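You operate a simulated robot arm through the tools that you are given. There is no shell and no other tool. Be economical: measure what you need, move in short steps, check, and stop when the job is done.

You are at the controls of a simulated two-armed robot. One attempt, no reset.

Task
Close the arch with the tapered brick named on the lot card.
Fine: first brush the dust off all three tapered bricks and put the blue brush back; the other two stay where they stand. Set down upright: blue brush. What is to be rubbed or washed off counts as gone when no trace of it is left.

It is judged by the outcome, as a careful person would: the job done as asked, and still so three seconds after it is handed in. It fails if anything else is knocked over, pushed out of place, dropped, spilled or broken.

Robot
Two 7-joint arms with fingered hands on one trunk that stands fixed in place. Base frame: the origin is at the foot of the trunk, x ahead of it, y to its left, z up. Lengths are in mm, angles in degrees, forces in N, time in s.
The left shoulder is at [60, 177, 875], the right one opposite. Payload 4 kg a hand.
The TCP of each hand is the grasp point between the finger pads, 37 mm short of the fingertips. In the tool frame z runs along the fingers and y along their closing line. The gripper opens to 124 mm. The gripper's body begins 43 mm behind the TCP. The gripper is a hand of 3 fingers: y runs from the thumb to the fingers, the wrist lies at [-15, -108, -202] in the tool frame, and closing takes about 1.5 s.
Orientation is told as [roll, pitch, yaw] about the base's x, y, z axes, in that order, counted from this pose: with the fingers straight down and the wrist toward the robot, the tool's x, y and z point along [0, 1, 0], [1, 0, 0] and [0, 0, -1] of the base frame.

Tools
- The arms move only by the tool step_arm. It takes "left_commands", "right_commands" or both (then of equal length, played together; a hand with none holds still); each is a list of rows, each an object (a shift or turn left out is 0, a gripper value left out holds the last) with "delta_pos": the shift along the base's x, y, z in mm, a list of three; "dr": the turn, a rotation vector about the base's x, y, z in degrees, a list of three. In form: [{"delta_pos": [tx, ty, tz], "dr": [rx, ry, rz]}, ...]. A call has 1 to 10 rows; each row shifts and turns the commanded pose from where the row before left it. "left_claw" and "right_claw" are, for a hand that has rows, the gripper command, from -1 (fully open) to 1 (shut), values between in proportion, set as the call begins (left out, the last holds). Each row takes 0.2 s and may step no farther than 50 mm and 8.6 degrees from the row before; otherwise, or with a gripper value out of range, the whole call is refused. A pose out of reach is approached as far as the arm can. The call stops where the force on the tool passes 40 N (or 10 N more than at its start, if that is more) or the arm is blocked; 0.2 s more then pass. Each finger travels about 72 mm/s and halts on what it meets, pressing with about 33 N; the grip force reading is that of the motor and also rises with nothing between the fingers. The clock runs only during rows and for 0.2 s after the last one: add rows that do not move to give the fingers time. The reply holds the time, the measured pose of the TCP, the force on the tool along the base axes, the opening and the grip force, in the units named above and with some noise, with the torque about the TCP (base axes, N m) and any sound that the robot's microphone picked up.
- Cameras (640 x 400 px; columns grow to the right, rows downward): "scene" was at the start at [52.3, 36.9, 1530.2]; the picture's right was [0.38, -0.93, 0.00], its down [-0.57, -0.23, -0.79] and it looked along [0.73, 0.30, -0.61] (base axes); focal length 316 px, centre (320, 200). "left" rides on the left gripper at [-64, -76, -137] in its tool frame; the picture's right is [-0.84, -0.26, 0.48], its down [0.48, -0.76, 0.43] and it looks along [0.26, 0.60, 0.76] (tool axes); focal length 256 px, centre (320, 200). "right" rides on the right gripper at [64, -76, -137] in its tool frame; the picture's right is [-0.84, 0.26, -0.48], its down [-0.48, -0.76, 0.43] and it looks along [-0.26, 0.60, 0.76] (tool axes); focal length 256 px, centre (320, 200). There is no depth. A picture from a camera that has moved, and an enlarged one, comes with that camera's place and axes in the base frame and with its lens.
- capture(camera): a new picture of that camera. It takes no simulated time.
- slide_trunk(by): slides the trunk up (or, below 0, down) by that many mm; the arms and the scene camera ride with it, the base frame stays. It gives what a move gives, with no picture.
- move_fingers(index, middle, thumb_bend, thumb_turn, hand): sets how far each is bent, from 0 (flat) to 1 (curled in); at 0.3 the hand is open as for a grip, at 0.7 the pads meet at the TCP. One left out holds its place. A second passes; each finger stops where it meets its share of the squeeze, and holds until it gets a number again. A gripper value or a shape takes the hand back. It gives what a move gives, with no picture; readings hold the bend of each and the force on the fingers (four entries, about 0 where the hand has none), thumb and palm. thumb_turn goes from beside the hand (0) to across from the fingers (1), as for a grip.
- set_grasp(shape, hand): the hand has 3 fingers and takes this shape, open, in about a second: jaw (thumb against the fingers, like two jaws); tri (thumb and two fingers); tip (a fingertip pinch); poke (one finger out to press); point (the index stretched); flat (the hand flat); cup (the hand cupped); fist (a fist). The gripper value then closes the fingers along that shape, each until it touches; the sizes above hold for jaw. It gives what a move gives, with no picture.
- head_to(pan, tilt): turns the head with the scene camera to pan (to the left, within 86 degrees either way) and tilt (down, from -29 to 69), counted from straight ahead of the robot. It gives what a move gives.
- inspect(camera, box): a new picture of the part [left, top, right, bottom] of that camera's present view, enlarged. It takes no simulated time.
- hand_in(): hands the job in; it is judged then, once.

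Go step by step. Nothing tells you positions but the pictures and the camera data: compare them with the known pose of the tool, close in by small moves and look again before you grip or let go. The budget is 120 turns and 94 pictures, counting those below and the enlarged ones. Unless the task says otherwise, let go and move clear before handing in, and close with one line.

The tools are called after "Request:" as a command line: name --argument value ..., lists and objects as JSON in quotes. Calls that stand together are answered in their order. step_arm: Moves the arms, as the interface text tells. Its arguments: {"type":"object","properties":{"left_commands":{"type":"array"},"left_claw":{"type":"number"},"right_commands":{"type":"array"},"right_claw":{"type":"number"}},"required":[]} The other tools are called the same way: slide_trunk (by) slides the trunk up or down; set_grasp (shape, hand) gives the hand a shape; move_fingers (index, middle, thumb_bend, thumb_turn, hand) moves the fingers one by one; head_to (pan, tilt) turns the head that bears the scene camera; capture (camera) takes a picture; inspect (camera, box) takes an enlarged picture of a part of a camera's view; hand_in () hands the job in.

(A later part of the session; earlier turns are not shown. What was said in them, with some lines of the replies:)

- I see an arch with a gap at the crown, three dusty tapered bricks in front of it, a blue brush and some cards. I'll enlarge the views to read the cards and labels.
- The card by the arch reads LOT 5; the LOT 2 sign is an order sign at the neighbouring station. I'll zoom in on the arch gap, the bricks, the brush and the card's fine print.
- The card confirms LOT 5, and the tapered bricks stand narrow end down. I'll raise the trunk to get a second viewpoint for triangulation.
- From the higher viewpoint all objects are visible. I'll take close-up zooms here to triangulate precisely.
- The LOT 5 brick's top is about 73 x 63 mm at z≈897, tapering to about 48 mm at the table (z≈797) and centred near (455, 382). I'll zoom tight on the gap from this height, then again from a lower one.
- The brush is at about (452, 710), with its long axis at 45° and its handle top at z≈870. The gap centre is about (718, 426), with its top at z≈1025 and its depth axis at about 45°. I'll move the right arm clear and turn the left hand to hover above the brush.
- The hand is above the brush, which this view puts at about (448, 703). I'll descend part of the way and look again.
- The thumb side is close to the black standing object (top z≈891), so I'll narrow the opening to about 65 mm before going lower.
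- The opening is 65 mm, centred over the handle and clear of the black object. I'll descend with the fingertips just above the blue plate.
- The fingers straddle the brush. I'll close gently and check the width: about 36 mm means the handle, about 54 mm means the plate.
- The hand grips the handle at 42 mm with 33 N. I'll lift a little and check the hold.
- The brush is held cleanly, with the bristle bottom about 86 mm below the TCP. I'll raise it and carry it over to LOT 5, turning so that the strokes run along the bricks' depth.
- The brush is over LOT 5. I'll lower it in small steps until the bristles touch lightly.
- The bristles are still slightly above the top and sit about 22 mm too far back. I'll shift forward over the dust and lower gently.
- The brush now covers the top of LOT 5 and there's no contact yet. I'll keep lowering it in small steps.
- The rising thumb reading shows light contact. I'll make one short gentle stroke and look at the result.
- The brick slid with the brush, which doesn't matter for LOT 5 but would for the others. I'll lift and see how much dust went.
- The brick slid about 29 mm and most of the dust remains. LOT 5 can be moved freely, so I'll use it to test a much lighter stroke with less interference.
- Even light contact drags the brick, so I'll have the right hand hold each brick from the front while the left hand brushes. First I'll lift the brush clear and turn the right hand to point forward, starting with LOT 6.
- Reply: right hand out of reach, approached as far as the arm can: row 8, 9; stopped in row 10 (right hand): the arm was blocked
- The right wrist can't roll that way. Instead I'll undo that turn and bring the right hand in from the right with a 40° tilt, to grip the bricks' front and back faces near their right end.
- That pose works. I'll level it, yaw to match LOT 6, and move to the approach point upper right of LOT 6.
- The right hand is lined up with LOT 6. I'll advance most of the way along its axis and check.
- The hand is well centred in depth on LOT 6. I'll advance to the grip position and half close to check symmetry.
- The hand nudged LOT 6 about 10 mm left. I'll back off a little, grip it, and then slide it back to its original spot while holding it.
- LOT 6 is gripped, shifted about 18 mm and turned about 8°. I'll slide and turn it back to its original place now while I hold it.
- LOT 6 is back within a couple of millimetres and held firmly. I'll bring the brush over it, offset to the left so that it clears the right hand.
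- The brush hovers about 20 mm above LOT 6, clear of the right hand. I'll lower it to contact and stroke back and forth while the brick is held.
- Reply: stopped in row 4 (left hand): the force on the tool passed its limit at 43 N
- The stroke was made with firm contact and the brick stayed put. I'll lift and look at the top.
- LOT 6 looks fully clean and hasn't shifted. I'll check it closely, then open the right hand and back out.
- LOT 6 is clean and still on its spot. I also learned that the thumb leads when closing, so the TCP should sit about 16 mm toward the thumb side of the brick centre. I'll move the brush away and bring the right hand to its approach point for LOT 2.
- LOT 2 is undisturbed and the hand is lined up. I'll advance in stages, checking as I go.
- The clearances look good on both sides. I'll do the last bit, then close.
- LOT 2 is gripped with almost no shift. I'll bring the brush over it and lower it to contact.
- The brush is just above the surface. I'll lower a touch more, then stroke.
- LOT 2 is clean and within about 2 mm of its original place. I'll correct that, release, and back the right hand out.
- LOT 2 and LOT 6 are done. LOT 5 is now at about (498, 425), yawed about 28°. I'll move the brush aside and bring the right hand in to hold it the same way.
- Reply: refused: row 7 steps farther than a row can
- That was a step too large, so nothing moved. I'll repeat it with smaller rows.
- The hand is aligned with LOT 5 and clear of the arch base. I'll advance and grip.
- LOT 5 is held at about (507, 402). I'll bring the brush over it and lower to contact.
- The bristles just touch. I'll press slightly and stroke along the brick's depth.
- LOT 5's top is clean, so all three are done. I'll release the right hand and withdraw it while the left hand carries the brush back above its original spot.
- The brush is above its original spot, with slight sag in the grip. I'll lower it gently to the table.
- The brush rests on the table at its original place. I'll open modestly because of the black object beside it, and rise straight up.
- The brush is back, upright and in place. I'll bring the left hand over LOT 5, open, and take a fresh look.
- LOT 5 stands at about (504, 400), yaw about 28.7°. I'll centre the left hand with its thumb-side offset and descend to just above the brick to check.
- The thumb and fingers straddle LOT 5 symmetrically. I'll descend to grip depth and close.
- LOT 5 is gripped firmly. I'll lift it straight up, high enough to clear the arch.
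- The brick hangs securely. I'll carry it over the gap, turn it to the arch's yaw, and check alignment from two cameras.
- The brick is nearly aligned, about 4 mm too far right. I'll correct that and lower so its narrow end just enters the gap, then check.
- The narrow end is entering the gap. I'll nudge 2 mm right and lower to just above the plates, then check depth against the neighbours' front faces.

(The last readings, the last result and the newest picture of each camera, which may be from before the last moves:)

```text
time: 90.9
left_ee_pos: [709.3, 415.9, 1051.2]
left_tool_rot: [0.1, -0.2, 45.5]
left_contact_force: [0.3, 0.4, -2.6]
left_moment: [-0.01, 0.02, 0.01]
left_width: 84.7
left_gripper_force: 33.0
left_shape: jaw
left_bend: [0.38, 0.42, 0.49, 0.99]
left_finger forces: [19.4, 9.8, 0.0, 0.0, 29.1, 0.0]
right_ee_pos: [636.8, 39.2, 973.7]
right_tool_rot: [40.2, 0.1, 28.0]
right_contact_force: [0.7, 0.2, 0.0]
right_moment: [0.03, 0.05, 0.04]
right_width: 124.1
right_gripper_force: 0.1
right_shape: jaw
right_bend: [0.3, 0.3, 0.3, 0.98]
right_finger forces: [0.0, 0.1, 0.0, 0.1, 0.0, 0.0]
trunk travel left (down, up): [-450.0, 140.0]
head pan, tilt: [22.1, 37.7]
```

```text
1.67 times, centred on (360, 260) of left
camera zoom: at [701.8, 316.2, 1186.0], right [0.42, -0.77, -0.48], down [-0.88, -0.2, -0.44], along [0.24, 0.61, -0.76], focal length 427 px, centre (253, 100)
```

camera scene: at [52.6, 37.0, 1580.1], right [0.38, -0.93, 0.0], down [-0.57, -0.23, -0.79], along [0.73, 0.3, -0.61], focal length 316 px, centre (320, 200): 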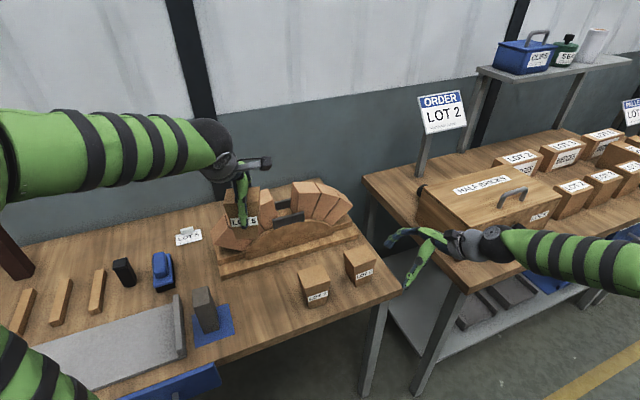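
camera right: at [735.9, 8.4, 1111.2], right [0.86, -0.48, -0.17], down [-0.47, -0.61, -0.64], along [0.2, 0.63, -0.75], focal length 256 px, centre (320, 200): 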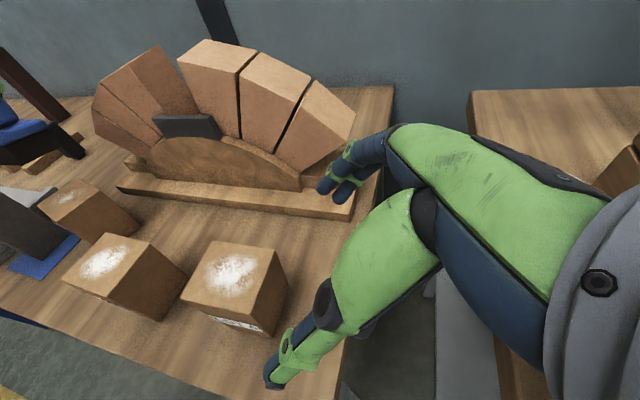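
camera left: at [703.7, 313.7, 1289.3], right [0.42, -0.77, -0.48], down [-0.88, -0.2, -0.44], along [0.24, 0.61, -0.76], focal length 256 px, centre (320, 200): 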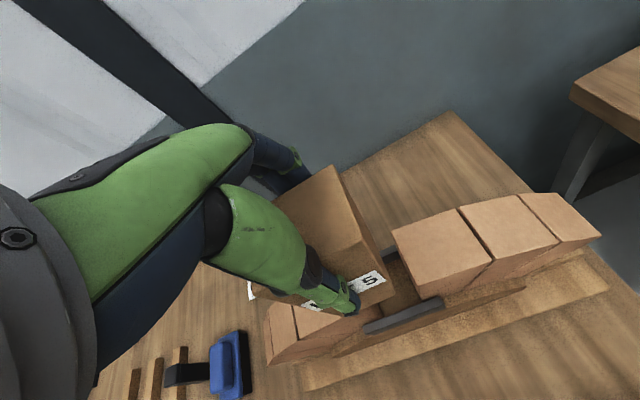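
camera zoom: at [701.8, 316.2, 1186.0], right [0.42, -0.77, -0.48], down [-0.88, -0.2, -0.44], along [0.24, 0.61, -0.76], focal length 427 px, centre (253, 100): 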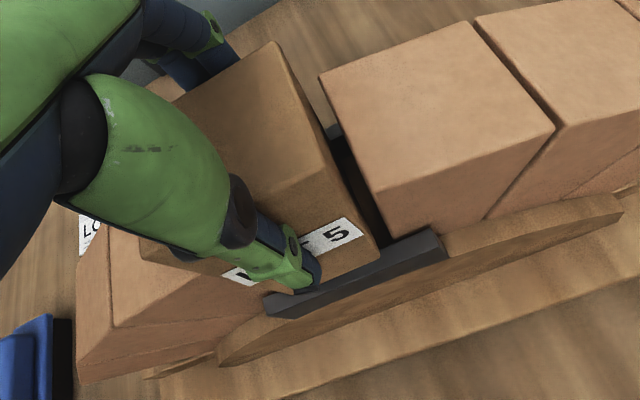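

Depth looks right, with the brick about 2 mm to the right. I'll correct and lower in small steps, watching the force.

Request:
step_arm --left_commands '[{"delta_pos": [-1.4, 1.4, -4]}, {"delta_pos": [0, 0, -4]}, {"delta_pos": [0, 0, -4]}, {"delta_pos": [0, 0, -3]}, {}]'

Request:
step_arm --left_commands '[{"delta_pos": [0, 0, -3]}, {"delta_pos": [0, 0, -3]}, {"delta_pos": [0, 0, -3]}, {}]'

```text
time: 92.1
left_ee_pos: [706.0, 416.3, 1037.4]
left_tool_rot: [0.0, -0.4, 45.5]
left_contact_force: [4.1, 3.2, 13.0]
left_moment: [0.04, -0.06, 0.04]
left_width: 84.9
left_gripper_force: 33.0
left_shape: jaw
left_bend: [0.38, 0.42, 0.49, 0.99]
left_finger forces: [20.3, 10.6, 0.0, 0.1, 27.1, 0.0]
right_ee_pos: [637.2, 38.9, 975.1]
right_tool_rot: [40.3, 0.0, 28.1]
right_contact_force: [0.2, -0.2, -0.5]
right_moment: [0.01, 0.05, 0.01]
right_width: 123.8
right_gripper_force: 0.1
right_shape: jaw
right_bend: [0.3, 0.3, 0.3, 0.98]
right_finger forces: [0.1, 0.1, 0.0, 0.1, 0.1, 0.1]
trunk travel left (down, up): [-450.0, 140.0]
head pan, tilt: [22.1, 37.7]
```

```text
time: 93.1
left_ee_pos: [706.4, 417.5, 1029.5]
left_tool_rot: [-0.2, -0.6, 45.5]
left_contact_force: [8.9, 7.1, 35.2]
left_moment: [0.11, -0.25, -0.02]
left_width: 84.1
left_gripper_force: 33.1
left_shape: jaw
left_bend: [0.38, 0.41, 0.49, 1.0]
left_finger forces: [18.8, 10.3, 0.1, 0.0, 24.6, 0.0]
right_ee_pos: [635.8, 37.5, 975.4]
right_tool_rot: [40.2, 0.0, 28.1]
right_contact_force: [-0.4, -0.4, -0.6]
right_moment: [0.02, 0.03, 0.0]
right_width: 123.9
right_gripper_force: 0.0
right_shape: jaw
right_bend: [0.3, 0.3, 0.3, 0.98]
right_finger forces: [0.0, 0.0, 0.1, 0.0, 0.1, 0.0]
trunk travel left (down, up): [-450.0, 140.0]
head pan, tilt: [22.1, 37.7]
```

The brick is catching on something, probably the front plate since the reaction points backward. I'll back up and look.

Request:
step_arm --left_commands '[{"delta_pos": [0, 0, 5]}, {"delta_pos": [0, 0, 10]}, {}]'

Request:
inspect --camera "scene" --box '[255, 165, 325, 225]'

Request:
inspect --camera "left" --box '[290, 180, 430, 320]'

```text
time: 93.9
left_ee_pos: [704.7, 416.5, 1038.8]
left_tool_rot: [0.2, 0.0, 45.4]
left_contact_force: [-0.6, -0.2, -3.5]
left_moment: [0.01, 0.02, 0.01]
left_width: 82.6
left_gripper_force: 33.0
left_shape: jaw
left_bend: [0.39, 0.42, 0.48, 0.99]
left_finger forces: [17.5, 8.4, 0.0, 0.0, 25.4, 0.0]
right_ee_pos: [638.1, 38.5, 973.2]
right_tool_rot: [40.3, 0.1, 28.0]
right_contact_force: [-0.7, 0.6, 0.1]
right_moment: [-0.01, 0.03, -0.02]
right_width: 123.5
right_gripper_force: 0.0
right_shape: jaw
right_bend: [0.3, 0.3, 0.3, 0.98]
right_finger forces: [0.0, 0.1, 0.0, 0.1, 0.1, 0.1]
trunk travel left (down, up): [-450.0, 140.0]
head pan, tilt: [22.1, 37.7]
```

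```text
6.67 times, centred on (290, 195) of scene
camera zoom: at [52.6, 36.9, 1579.9], right [0.38, -0.93, 0.0], down [-0.57, -0.23, -0.79], along [0.73, 0.3, -0.61], focal length 2108 px, centre (520, 233)
```

zoom: 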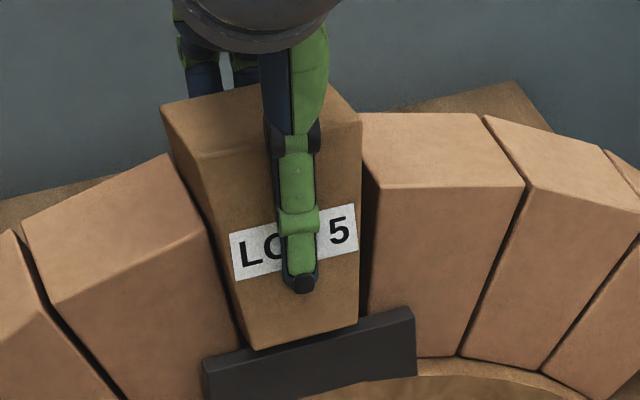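

```text
2.86 times, centred on (360, 250) of left
camera zoom: at [698.9, 317.3, 1174.4], right [0.42, -0.77, -0.49], down [-0.88, -0.2, -0.43], along [0.23, 0.61, -0.76], focal length 731 px, centre (206, 57)
```

zoom: 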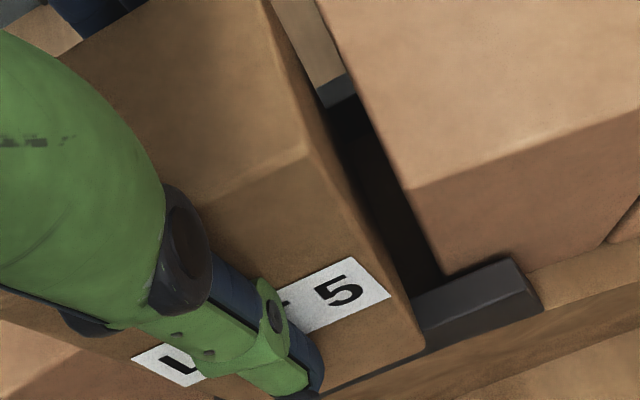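

Triangulating both views shows the brick tilted in the grip by about 9°, its bottom leaning toward the front plate. I'll raise it a little, rotate the hand to make it plumb, and shift it slightly back and right.

Request:
step_arm --left_commands '[{"delta_pos": [0, 0, 12]}, {"delta_pos": [2, 0.7, 0], "dr": [3.35, -3.29, 0]}, {"delta_pos": [2.2, 0.7, 0], "dr": [3.35, -3.29, 0]}, {}, {}]'

Request:
inspect --camera "scene" --box '[255, 165, 325, 225]'

Request:
inspect --camera "left" --box '[290, 180, 430, 320]'

```text
time: 95.1
left_ee_pos: [709.9, 417.7, 1053.0]
left_tool_rot: [0.1, -9.6, 45.5]
left_contact_force: [-0.1, -0.8, -2.3]
left_moment: [0.01, 0.02, -0.02]
left_width: 82.4
left_gripper_force: 32.9
left_shape: jaw
left_bend: [0.39, 0.42, 0.48, 0.99]
left_finger forces: [17.4, 8.4, 0.0, 0.1, 25.7, 0.0]
right_ee_pos: [637.0, 37.6, 974.2]
right_tool_rot: [40.2, 0.0, 28.0]
right_contact_force: [0.3, 0.4, -0.2]
right_moment: [0.0, -0.01, 0.01]
right_width: 123.7
right_gripper_force: 0.1
right_shape: jaw
right_bend: [0.3, 0.3, 0.3, 0.98]
right_finger forces: [0.0, 0.0, 0.0, 0.0, 0.1, 0.1]
trunk travel left (down, up): [-450.0, 140.0]
head pan, tilt: [22.1, 37.7]
```

```text
6.67 times, centred on (290, 195) of scene
camera zoom: at [52.7, 37.0, 1580.2], right [0.38, -0.93, 0.0], down [-0.57, -0.23, -0.79], along [0.73, 0.3, -0.61], focal length 2108 px, centre (520, 233)
```

zoom: 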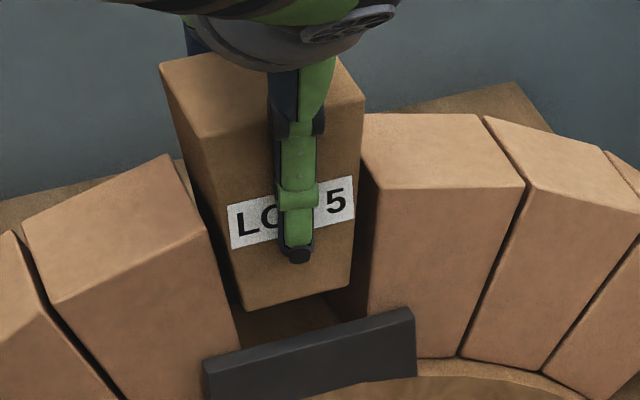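

```text
2.86 times, centred on (360, 250) of left
camera zoom: at [688.3, 303.9, 1173.9], right [0.48, -0.71, -0.52], down [-0.82, -0.14, -0.55], along [0.32, 0.69, -0.65], focal length 731 px, centre (206, 57)
```

zoom: 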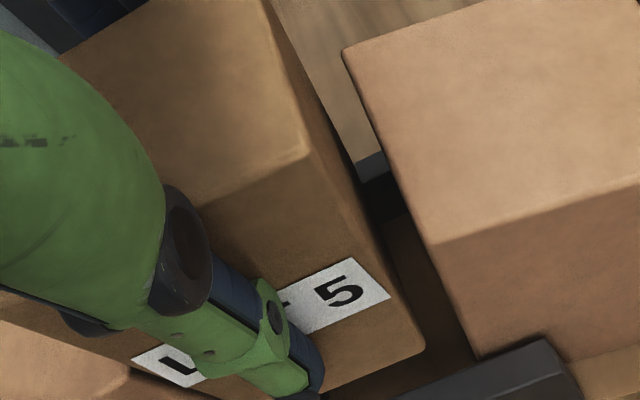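

The brick is now plumb and within about 1 mm of the channel centre. I'll lower it again in small steps.

Request:
step_arm --left_commands '[{"delta_pos": [-1.2, 0, -8]}, {"delta_pos": [0, 0, -7]}, {"delta_pos": [0, 0, -5]}, {"delta_pos": [0, 0, -4]}, {"delta_pos": [0, 0, -4]}, {}]'

Request:
step_arm --left_commands '[{"delta_pos": [0, 0, -4]}, {"delta_pos": [0, 0, -3]}, {"delta_pos": [0, 0, -3]}, {}]'

```text
time: 96.5
left_ee_pos: [711.1, 419.2, 1027.3]
left_tool_rot: [-0.1, -9.9, 45.5]
left_contact_force: [9.7, 6.4, 30.5]
left_moment: [-0.08, -0.05, 0.01]
left_width: 83.5
left_gripper_force: 32.9
left_shape: jaw
left_bend: [0.38, 0.42, 0.49, 1.0]
left_finger forces: [20.2, 10.4, 0.0, 0.0, 22.2, 0.0]
right_ee_pos: [637.0, 39.3, 976.0]
right_tool_rot: [40.1, 0.0, 28.0]
right_contact_force: [-0.1, -0.5, 0.2]
right_moment: [0.02, 0.05, 0.01]
right_width: 123.5
right_gripper_force: 0.1
right_shape: jaw
right_bend: [0.3, 0.3, 0.3, 0.98]
right_finger forces: [0.0, 0.0, 0.0, 0.1, 0.1, 0.0]
trunk travel left (down, up): [-450.0, 140.0]
head pan, tilt: [22.1, 37.7]
```

```text
time: 97.2
left_ee_pos: [711.7, 420.6, 1024.4]
left_tool_rot: [-0.3, -10.1, 45.7]
left_contact_force: [4.0, 4.3, 17.0]
left_moment: [-0.11, 0.08, 0.0]
left_width: 82.9
left_gripper_force: 32.6
left_shape: jaw
left_bend: [0.38, 0.42, 0.48, 1.0]
left_finger forces: [17.4, 8.8, 0.0, 0.0, 22.7, 0.0]
right_ee_pos: [638.0, 37.5, 974.5]
right_tool_rot: [40.1, -0.1, 27.9]
right_contact_force: [-0.1, 0.3, -0.1]
right_moment: [-0.03, 0.03, -0.02]
right_width: 124.0
right_gripper_force: 0.1
right_shape: jaw
right_bend: [0.3, 0.3, 0.3, 0.98]
right_finger forces: [0.1, 0.0, 0.1, 0.0, 0.1, 0.0]
trunk travel left (down, up): [-450.0, 140.0]
head pan, tilt: [22.1, 37.7]
stopped in row 3 (left hand): the force on the tool passed its limit at 44 N (the readings are from after the stop); the commanded pose is now the measured one
```

It's blocked again near the plate top, with the reaction pushing backward. I'll look from the hand camera before moving.

Request:
inspect --camera "left" --box '[290, 180, 430, 320]'

Request:
inspect --camera "scene" --box '[262, 170, 318, 222]'

```text
2.86 times, centred on (360, 250) of left
camera zoom: at [690.1, 306.2, 1144.0], right [0.48, -0.71, -0.52], down [-0.81, -0.14, -0.57], along [0.33, 0.69, -0.64], focal length 731 px, centre (206, 57)
```

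zoom: 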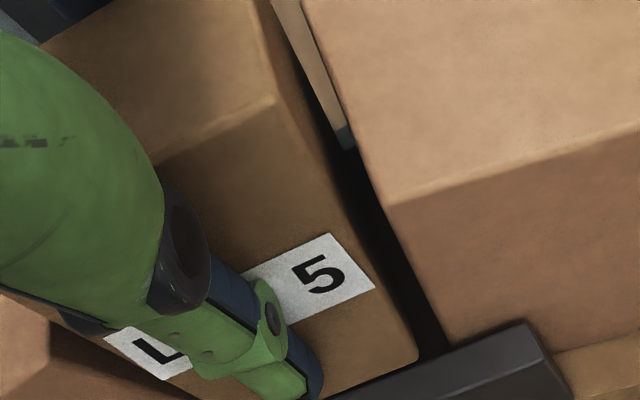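

```text
7.69 times, centred on (290, 196) of scene
camera zoom: at [51.6, 36.5, 1579.8], right [0.38, -0.93, 0.0], down [-0.57, -0.23, -0.79], along [0.73, 0.3, -0.61], focal length 2432 px, centre (551, 231)
```

zoom: 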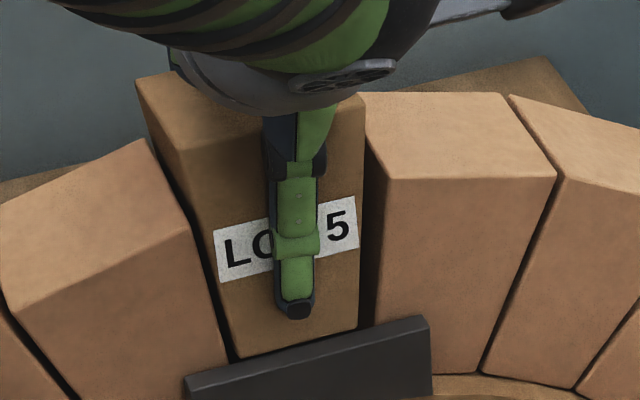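

The bottom edge is right at the front plate, and the brick has tilted about 4–5° in the grip again. I'll raise, replumb it, turn it 2°, and aim for the middle of the channel, which is a bit further back.

Request:
step_arm --left_commands '[{"delta_pos": [0, 0, 7]}, {"delta_pos": [0, 0, 9]}, {"delta_pos": [-1, -1, 0], "dr": [3.28, -3.22, 2]}, {}, {}]'

Request:
inspect --camera "left" --box '[290, 180, 430, 320]'

```text
time: 98.4
left_ee_pos: [710.5, 419.2, 1035.0]
left_tool_rot: [-0.2, -14.5, 47.6]
left_contact_force: [0.4, 0.4, -2.5]
left_moment: [-0.02, 0.03, -0.01]
left_width: 81.5
left_gripper_force: 32.6
left_shape: jaw
left_bend: [0.4, 0.43, 0.48, 0.99]
left_finger forces: [15.7, 7.3, 0.0, 0.0, 23.1, 0.0]
right_ee_pos: [637.5, 39.7, 973.6]
right_tool_rot: [40.2, 0.1, 27.9]
right_contact_force: [0.0, 0.2, -1.5]
right_moment: [-0.01, 0.03, 0.01]
right_width: 123.5
right_gripper_force: 0.1
right_shape: jaw
right_bend: [0.3, 0.3, 0.3, 0.98]
right_finger forces: [0.1, 0.0, 0.0, 0.0, 0.0, 0.1]
trunk travel left (down, up): [-450.0, 140.0]
head pan, tilt: [22.1, 37.7]
```

```text
2.86 times, centred on (360, 250) of left
camera zoom: at [685.5, 296.6, 1148.2], right [0.53, -0.66, -0.53], down [-0.78, -0.14, -0.61], along [0.33, 0.74, -0.59], focal length 731 px, centre (206, 57)
```

zoom: 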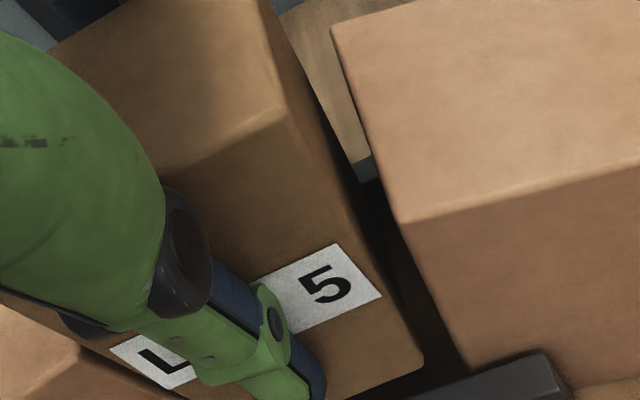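

The relative clearance to the front plate is now about 5 mm. I'll add a last small plumb correction and lower gently.

Request:
step_arm --left_commands '[{"delta_pos": [0.7, 0.7, -3], "dr": [1.07, -1.05, 0]}, {"delta_pos": [0, 0, -3]}, {"delta_pos": [0, 0, -3]}, {"delta_pos": [0, 0, -3]}, {}]'

Request:
step_arm --left_commands '[{"delta_pos": [0, 0, -2]}, {"delta_pos": [0, 0, -2]}, {}]'

```text
time: 99.6
left_ee_pos: [711.4, 420.6, 1027.1]
left_tool_rot: [-0.3, -16.2, 47.7]
left_contact_force: [-2.6, 0.1, 9.3]
left_moment: [0.23, -0.27, 0.09]
left_width: 81.2
left_gripper_force: 33.0
left_shape: jaw
left_bend: [0.4, 0.43, 0.48, 0.99]
left_finger forces: [15.6, 7.4, 0.0, 0.0, 24.7, 0.0]
right_ee_pos: [636.4, 37.9, 974.4]
right_tool_rot: [40.3, -0.1, 28.0]
right_contact_force: [-0.2, -0.2, -0.3]
right_moment: [-0.03, 0.0, -0.01]
right_width: 123.9
right_gripper_force: 0.1
right_shape: jaw
right_bend: [0.3, 0.3, 0.3, 0.98]
right_finger forces: [0.0, 0.1, 0.1, 0.0, 0.1, 0.1]
trunk travel left (down, up): [-450.0, 140.0]
head pan, tilt: [22.1, 37.7]
```

```text
time: 100.4
left_ee_pos: [709.6, 418.5, 1023.1]
left_tool_rot: [-0.4, -16.2, 47.7]
left_contact_force: [-8.5, -1.9, 22.3]
left_moment: [0.46, -0.39, 0.11]
left_width: 81.2
left_gripper_force: 32.5
left_shape: jaw
left_bend: [0.4, 0.43, 0.47, 1.0]
left_finger forces: [15.9, 6.9, 0.1, 0.0, 29.4, 0.0]
right_ee_pos: [634.9, 37.5, 977.5]
right_tool_rot: [40.2, -0.1, 28.1]
right_contact_force: [0.1, -0.5, -0.3]
right_moment: [-0.04, 0.0, -0.02]
right_width: 124.0
right_gripper_force: 0.2
right_shape: jaw
right_bend: [0.3, 0.3, 0.3, 0.98]
right_finger forces: [0.1, 0.1, 0.1, 0.0, 0.0, 0.0]
trunk travel left (down, up): [-450.0, 140.0]
head pan, tilt: [22.1, 37.7]
```

The reaction now points forward, so the brick is catching the back plate, and the channel is snug. With light contact I'll search forward in 1 mm steps until it drops in.

Request:
step_arm --left_commands '[{"delta_pos": [0, 0, 5]}, {"delta_pos": [-1.7, 0, 0]}, {"delta_pos": [0, 0, -2]}, {}]'

Request:
step_arm --left_commands '[{"delta_pos": [-0.7, -0.7, 0]}, {"delta_pos": [0, 0, -2]}, {}]'

```text
time: 101.4
left_ee_pos: [710.1, 418.9, 1025.4]
left_tool_rot: [-0.3, -16.1, 47.6]
left_contact_force: [-3.3, -1.3, 8.5]
left_moment: [0.15, -0.19, -0.04]
left_width: 81.2
left_gripper_force: 33.5
left_shape: jaw
left_bend: [0.4, 0.43, 0.47, 1.0]
left_finger forces: [16.2, 6.9, 0.1, 0.1, 25.6, 0.0]
right_ee_pos: [636.6, 37.9, 974.1]
right_tool_rot: [40.3, 0.0, 28.0]
right_contact_force: [-0.4, -0.1, -0.1]
right_moment: [0.01, -0.02, -0.02]
right_width: 123.6
right_gripper_force: 0.0
right_shape: jaw
right_bend: [0.3, 0.3, 0.3, 0.98]
right_finger forces: [0.0, 0.1, 0.0, 0.0, 0.1, 0.0]
trunk travel left (down, up): [-450.0, 140.0]
head pan, tilt: [22.1, 37.7]
```

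```text
time: 102.2
left_ee_pos: [708.6, 418.8, 1023.3]
left_tool_rot: [-0.3, -16.2, 47.7]
left_contact_force: [-3.0, 0.5, 13.3]
left_moment: [0.42, -0.41, 0.09]
left_width: 81.3
left_gripper_force: 32.9
left_shape: jaw
left_bend: [0.4, 0.43, 0.47, 1.0]
left_finger forces: [16.9, 7.2, 0.0, 0.1, 24.6, 0.0]
right_ee_pos: [635.5, 38.0, 976.6]
right_tool_rot: [40.3, 0.0, 28.0]
right_contact_force: [-0.1, 1.2, -0.1]
right_moment: [0.0, -0.02, 0.0]
right_width: 123.8
right_gripper_force: 0.1
right_shape: jaw
right_bend: [0.3, 0.3, 0.3, 0.98]
right_finger forces: [0.0, 0.0, 0.0, 0.0, 0.0, 0.0]
trunk travel left (down, up): [-450.0, 140.0]
head pan, tilt: [22.1, 37.7]
```

Request:
step_arm --left_commands '[{"delta_pos": [-0.7, -0.7, 0]}, {}, {}]'

Request:
step_arm --left_commands '[{"delta_pos": [-0.7, -0.7, 0]}, {}, {}]'

Request:
step_arm --left_commands '[{"delta_pos": [-0.7, -0.7, 0]}, {}, {}]'

```text
time: 103.0
left_ee_pos: [708.6, 416.9, 1023.4]
left_tool_rot: [-0.3, -16.1, 47.8]
left_contact_force: [-0.7, 3.6, 16.9]
left_moment: [0.64, -0.62, 0.11]
left_width: 81.1
left_gripper_force: 32.7
left_shape: jaw
left_bend: [0.39, 0.43, 0.47, 0.99]
left_finger forces: [17.0, 8.0, 0.1, 0.0, 23.2, 0.0]
right_ee_pos: [636.4, 38.1, 974.5]
right_tool_rot: [40.2, 0.1, 28.1]
right_contact_force: [-0.3, 0.2, -0.2]
right_moment: [0.02, -0.01, 0.02]
right_width: 123.8
right_gripper_force: 0.0
right_shape: jaw
right_bend: [0.3, 0.3, 0.3, 0.98]
right_finger forces: [0.0, 0.0, 0.1, 0.1, 0.1, 0.0]
trunk travel left (down, up): [-450.0, 140.0]
head pan, tilt: [22.1, 37.7]
```

```text
time: 103.8
left_ee_pos: [708.6, 416.9, 1023.7]
left_tool_rot: [-0.3, -16.0, 47.7]
left_contact_force: [3.1, 2.5, 18.2]
left_moment: [0.8, -0.78, 0.05]
left_width: 82.2
left_gripper_force: 33.5
left_shape: jaw
left_bend: [0.39, 0.42, 0.48, 0.99]
left_finger forces: [17.5, 8.7, 0.0, 0.0, 21.7, 0.1]
right_ee_pos: [636.2, 38.4, 974.3]
right_tool_rot: [40.2, 0.0, 28.0]
right_contact_force: [-0.6, -0.1, -0.9]
right_moment: [0.0, -0.02, 0.0]
right_width: 123.7
right_gripper_force: 0.1
right_shape: jaw
right_bend: [0.3, 0.3, 0.3, 0.98]
right_finger forces: [0.0, 0.1, 0.1, 0.0, 0.0, 0.1]
trunk travel left (down, up): [-450.0, 140.0]
head pan, tilt: [22.1, 37.7]
```

```text
time: 104.6
left_ee_pos: [707.5, 416.4, 1021.5]
left_tool_rot: [-0.3, -16.0, 47.6]
left_contact_force: [4.1, 3.2, 17.4]
left_moment: [0.82, -0.86, -0.02]
left_width: 82.8
left_gripper_force: 33.3
left_shape: jaw
left_bend: [0.38, 0.42, 0.48, 0.99]
left_finger forces: [18.3, 9.3, 0.0, 0.0, 20.5, 0.0]
right_ee_pos: [636.0, 38.3, 975.4]
right_tool_rot: [40.2, 0.0, 28.0]
right_contact_force: [1.4, -0.2, 0.3]
right_moment: [0.0, 0.0, 0.0]
right_width: 123.9
right_gripper_force: 0.0
right_shape: jaw
right_bend: [0.3, 0.3, 0.3, 0.98]
right_finger forces: [0.0, 0.1, 0.0, 0.1, 0.0, 0.1]
trunk travel left (down, up): [-450.0, 140.0]
head pan, tilt: [22.1, 37.7]
```

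The moment says contact is at the back edge and friction is holding it there. I'll lift free and lower again at this more forward position.

Request:
step_arm --left_commands '[{"delta_pos": [0, 0, 6]}, {"delta_pos": [0, 0, 4]}, {}, {}]'

Request:
inspect --camera "left" --box '[270, 160, 450, 340]'

```text
time: 105.6
left_ee_pos: [708.7, 415.6, 1031.4]
left_tool_rot: [-0.3, -16.0, 47.5]
left_contact_force: [-0.5, 0.9, -3.7]
left_moment: [-0.06, 0.01, 0.02]
left_width: 81.5
left_gripper_force: 33.2
left_shape: jaw
left_bend: [0.39, 0.43, 0.48, 1.0]
left_finger forces: [16.7, 7.5, 0.0, 0.0, 24.4, 0.0]
right_ee_pos: [636.9, 37.7, 973.8]
right_tool_rot: [40.2, 0.0, 27.9]
right_contact_force: [-0.3, 0.0, 0.5]
right_moment: [-0.01, -0.01, 0.0]
right_width: 123.7
right_gripper_force: 0.0
right_shape: jaw
right_bend: [0.3, 0.3, 0.3, 0.98]
right_finger forces: [0.0, 0.0, 0.0, 0.1, 0.1, 0.0]
trunk travel left (down, up): [-450.0, 140.0]
head pan, tilt: [22.1, 37.7]
```

```text
2.22 times, centred on (360, 250) of left
camera zoom: at [681.9, 292.1, 1140.6], right [0.54, -0.65, -0.53], down [-0.77, -0.13, -0.63], along [0.34, 0.75, -0.57], focal length 569 px, centre (231, 89)
```

zoom: 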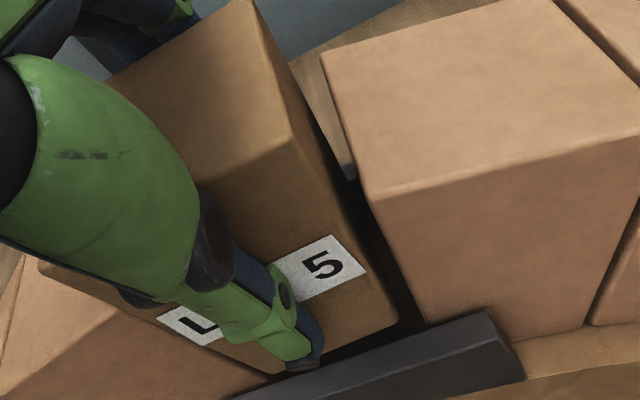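

The brick is yawed about 5° relative to the plates, which is why it jams. I'll turn it −5.2°, trim the tilt and position, then lower gently.

Request:
step_arm --left_commands '[{"delta_pos": [0, 0, 2]}, {"delta_pos": [1.1, 3.9, 0], "dr": [-1.06, 1.06, -5.2]}, {}, {"delta_pos": [0, 0, -4]}, {"delta_pos": [0, 0, -3]}, {"delta_pos": [0, 0, -3]}, {}]'

Request:
step_arm --left_commands '[{"delta_pos": [0, 0, -2]}, {"delta_pos": [0, 0, -2]}, {}]'

```text
time: 107.2
left_ee_pos: [709.7, 419.8, 1025.4]
left_tool_rot: [-0.3, -14.5, 42.4]
left_contact_force: [0.8, -1.1, -3.1]
left_moment: [-0.02, 0.03, 0.03]
left_width: 81.4
left_gripper_force: 33.0
left_shape: jaw
left_bend: [0.39, 0.43, 0.48, 0.99]
left_finger forces: [16.8, 7.6, 0.0, 0.0, 24.0, 0.0]
right_ee_pos: [636.9, 38.7, 974.6]
right_tool_rot: [40.2, 0.2, 28.0]
right_contact_force: [0.5, 0.5, 0.1]
right_moment: [0.0, 0.03, -0.02]
right_width: 123.6
right_gripper_force: 0.1
right_shape: jaw
right_bend: [0.3, 0.3, 0.3, 0.98]
right_finger forces: [0.0, 0.1, 0.0, 0.1, 0.0, 0.0]
trunk travel left (down, up): [-450.0, 140.0]
head pan, tilt: [22.1, 37.7]
```

```text
time: 108.0
left_ee_pos: [708.1, 419.3, 1019.8]
left_tool_rot: [-0.3, -14.4, 42.4]
left_contact_force: [3.0, -1.4, -0.9]
left_moment: [-0.03, 0.02, 0.06]
left_width: 81.4
left_gripper_force: 32.8
left_shape: jaw
left_bend: [0.39, 0.43, 0.48, 0.99]
left_finger forces: [16.9, 7.4, 0.0, 0.0, 23.6, 0.0]
right_ee_pos: [636.8, 37.5, 975.0]
right_tool_rot: [40.2, 0.2, 27.9]
right_contact_force: [0.7, 0.6, -0.5]
right_moment: [-0.02, -0.03, 0.01]
right_width: 123.7
right_gripper_force: 0.0
right_shape: jaw
right_bend: [0.3, 0.3, 0.3, 0.98]
right_finger forces: [0.1, 0.0, 0.1, 0.0, 0.0, 0.0]
trunk travel left (down, up): [-450.0, 140.0]
head pan, tilt: [22.1, 37.7]
```

The brick is going in, with almost no vertical resistance now. I'll continue in 2 mm steps.

Request:
step_arm --left_commands '[{"delta_pos": [0, 0, -2]}, {"delta_pos": [0, 0, -2]}, {}]'

Request:
step_arm --left_commands '[{"delta_pos": [0, 0, -2]}, {"delta_pos": [0, 0, -2]}, {}]'

```text
time: 108.8
left_ee_pos: [710.1, 421.2, 1016.8]
left_tool_rot: [-0.3, -14.5, 42.3]
left_contact_force: [2.8, -2.4, 0.2]
left_moment: [-0.11, 0.01, 0.07]
left_width: 81.3
left_gripper_force: 32.8
left_shape: jaw
left_bend: [0.39, 0.43, 0.48, 0.99]
left_finger forces: [17.0, 7.1, 0.1, 0.0, 23.8, 0.0]
right_ee_pos: [636.5, 39.2, 974.7]
right_tool_rot: [40.2, 0.1, 27.8]
right_contact_force: [-0.9, 0.2, -0.6]
right_moment: [-0.02, 0.02, -0.01]
right_width: 123.8
right_gripper_force: 0.0
right_shape: jaw
right_bend: [0.3, 0.3, 0.3, 0.98]
right_finger forces: [0.0, 0.0, 0.0, 0.0, 0.0, 0.0]
trunk travel left (down, up): [-450.0, 140.0]
head pan, tilt: [22.1, 37.7]
```

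```text
time: 109.6
left_ee_pos: [708.8, 420.3, 1011.6]
left_tool_rot: [-0.4, -14.5, 42.4]
left_contact_force: [3.9, -3.5, -0.3]
left_moment: [-0.09, 0.05, 0.1]
left_width: 81.4
left_gripper_force: 32.9
left_shape: jaw
left_bend: [0.39, 0.43, 0.48, 0.98]
left_finger forces: [17.0, 6.9, 0.0, 0.0, 23.8, 0.0]
right_ee_pos: [638.0, 38.0, 974.3]
right_tool_rot: [40.1, 0.2, 27.8]
right_contact_force: [0.2, 0.2, 0.6]
right_moment: [0.0, -0.02, -0.04]
right_width: 123.6
right_gripper_force: 0.0
right_shape: jaw
right_bend: [0.3, 0.3, 0.3, 0.98]
right_finger forces: [0.0, 0.1, 0.0, 0.0, 0.0, 0.0]
trunk travel left (down, up): [-450.0, 140.0]
head pan, tilt: [22.1, 37.7]
```

It's sliding in, touching the left neighbour lightly. I'll shift 2 mm right and continue.

Request:
step_arm --left_commands '[{"delta_pos": [1.5, -1.5, 0]}, {"delta_pos": [0, 0, -2]}, {}]'

Request:
step_arm --left_commands '[{"delta_pos": [0, 0, -2]}, {"delta_pos": [0, 0, -2]}, {}]'

```text
time: 110.4
left_ee_pos: [710.2, 419.5, 1008.6]
left_tool_rot: [-0.2, -14.5, 42.6]
left_contact_force: [0.7, -0.9, -3.4]
left_moment: [0.02, 0.02, -0.01]
left_width: 81.3
left_gripper_force: 32.9
left_shape: jaw
left_bend: [0.39, 0.43, 0.48, 0.99]
left_finger forces: [16.7, 7.9, 0.0, 0.1, 24.5, 0.0]
right_ee_pos: [637.4, 38.7, 973.3]
right_tool_rot: [40.2, 0.2, 28.0]
right_contact_force: [0.3, -0.7, -0.5]
right_moment: [0.0, -0.01, 0.0]
right_width: 123.7
right_gripper_force: 0.0
right_shape: jaw
right_bend: [0.3, 0.3, 0.3, 0.98]
right_finger forces: [0.0, 0.1, 0.1, 0.1, 0.1, 0.0]
trunk travel left (down, up): [-450.0, 140.0]
head pan, tilt: [22.1, 37.7]
```

```text
time: 111.2
left_ee_pos: [710.6, 418.2, 1005.4]
left_tool_rot: [-0.3, -14.6, 42.5]
left_contact_force: [0.7, -0.8, 1.9]
left_moment: [-0.16, 0.12, 0.01]
left_width: 81.1
left_gripper_force: 33.2
left_shape: jaw
left_bend: [0.39, 0.43, 0.48, 0.99]
left_finger forces: [16.7, 7.9, 0.1, 0.1, 28.9, 0.0]
right_ee_pos: [637.1, 38.5, 973.8]
right_tool_rot: [40.3, 0.0, 27.9]
right_contact_force: [0.3, -0.1, -0.6]
right_moment: [-0.02, -0.02, 0.02]
right_width: 123.7
right_gripper_force: 0.1
right_shape: jaw
right_bend: [0.3, 0.3, 0.3, 0.98]
right_finger forces: [0.1, 0.0, 0.0, 0.0, 0.0, 0.0]
trunk travel left (down, up): [-450.0, 140.0]
head pan, tilt: [22.1, 37.7]
```

A light upward contact on the thumb side shows it has reached the plate top, with the brick almost seated. I'll open the hand so the brick settles, then withdraw upward.

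Request:
step_arm --left_commands '[{}, {}, {}, {}, {}]' --left_claw -0.6

Request:
step_arm --left_commands '[{}, {}, {"delta_pos": [0, 0, 10]}, {"delta_pos": [0, 0, 20]}, {"delta_pos": [0, 0, 35]}, {"delta_pos": [0, 0, 40]}, {"delta_pos": [-30, 30, 10]}, {"delta_pos": [-35, 35, 0]}, {"delta_pos": [-35, 35, 0]}, {}]' --left_claw -1

Request:
inspect --camera "scene" --box '[190, 160, 400, 300]'

```text
time: 112.4
left_ee_pos: [710.5, 419.3, 1005.1]
left_tool_rot: [-0.3, -14.4, 42.6]
left_contact_force: [0.4, 0.0, -0.1]
left_moment: [0.02, 0.01, 0.04]
left_width: 98.8
left_gripper_force: 0.1
left_shape: jaw
left_bend: [0.33, 0.35, 0.0, 0.98]
left_finger forces: [0.0, 0.0, 0.0, 0.1, 0.0, 0.1]
right_ee_pos: [636.8, 38.9, 973.8]
right_tool_rot: [40.2, 0.1, 28.0]
right_contact_force: [-0.1, 0.3, 0.2]
right_moment: [0.0, -0.01, -0.01]
right_width: 123.9
right_gripper_force: 0.0
right_shape: jaw
right_bend: [0.3, 0.3, 0.3, 0.98]
right_finger forces: [0.0, 0.0, 0.0, 0.0, 0.1, 0.0]
trunk travel left (down, up): [-450.0, 140.0]
head pan, tilt: [22.1, 37.7]
```

```text
time: 114.6
left_ee_pos: [610.7, 516.8, 1120.3]
left_tool_rot: [-0.2, -14.5, 42.5]
left_contact_force: [0.1, -1.1, 0.7]
left_moment: [0.02, 0.01, 0.02]
left_width: 123.6
left_gripper_force: 0.1
left_shape: jaw
left_bend: [0.3, 0.3, 0.3, 0.98]
left_finger forces: [0.1, 0.0, 0.0, 0.1, 0.0, 0.0]
right_ee_pos: [636.6, 39.0, 974.6]
right_tool_rot: [40.2, 0.1, 28.0]
right_contact_force: [0.9, -0.4, -0.2]
right_moment: [0.04, 0.01, 0.03]
right_width: 123.7
right_gripper_force: 0.1
right_shape: jaw
right_bend: [0.3, 0.3, 0.3, 0.98]
right_finger forces: [0.0, 0.0, 0.1, 0.0, 0.0, 0.1]
trunk travel left (down, up): [-450.0, 140.0]
head pan, tilt: [22.1, 37.7]
```

```text
2.86 times, centred on (295, 230) of scene
camera zoom: at [52.7, 36.5, 1580.1], right [0.38, -0.93, 0.0], down [-0.57, -0.23, -0.79], along [0.73, 0.3, -0.61], focal length 904 px, centre (391, 114)
```

zoom: 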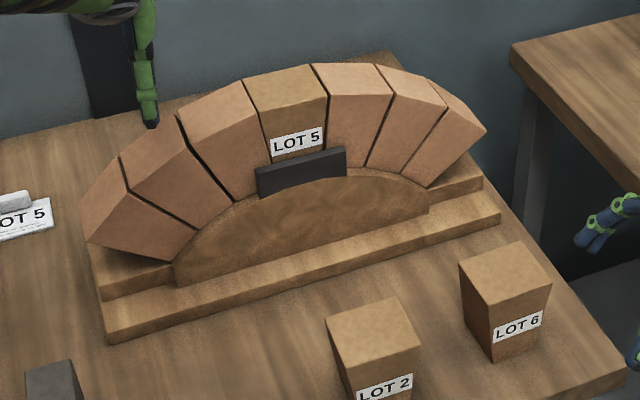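

The LOT 5 keystone is seated flush in the arch. LOT 2 and LOT 6 are clean and in place, the brush is back upright, and both hands are clear, so I'm handing in.

Request:
hand_in

```text
The job is handed in.
```

I closed the arch with the LOT 5 brick after brushing all three bricks clean, and put the blue brush back upright in its place; LOT 2 and LOT 6 ended within a few millimetres of where they stood.
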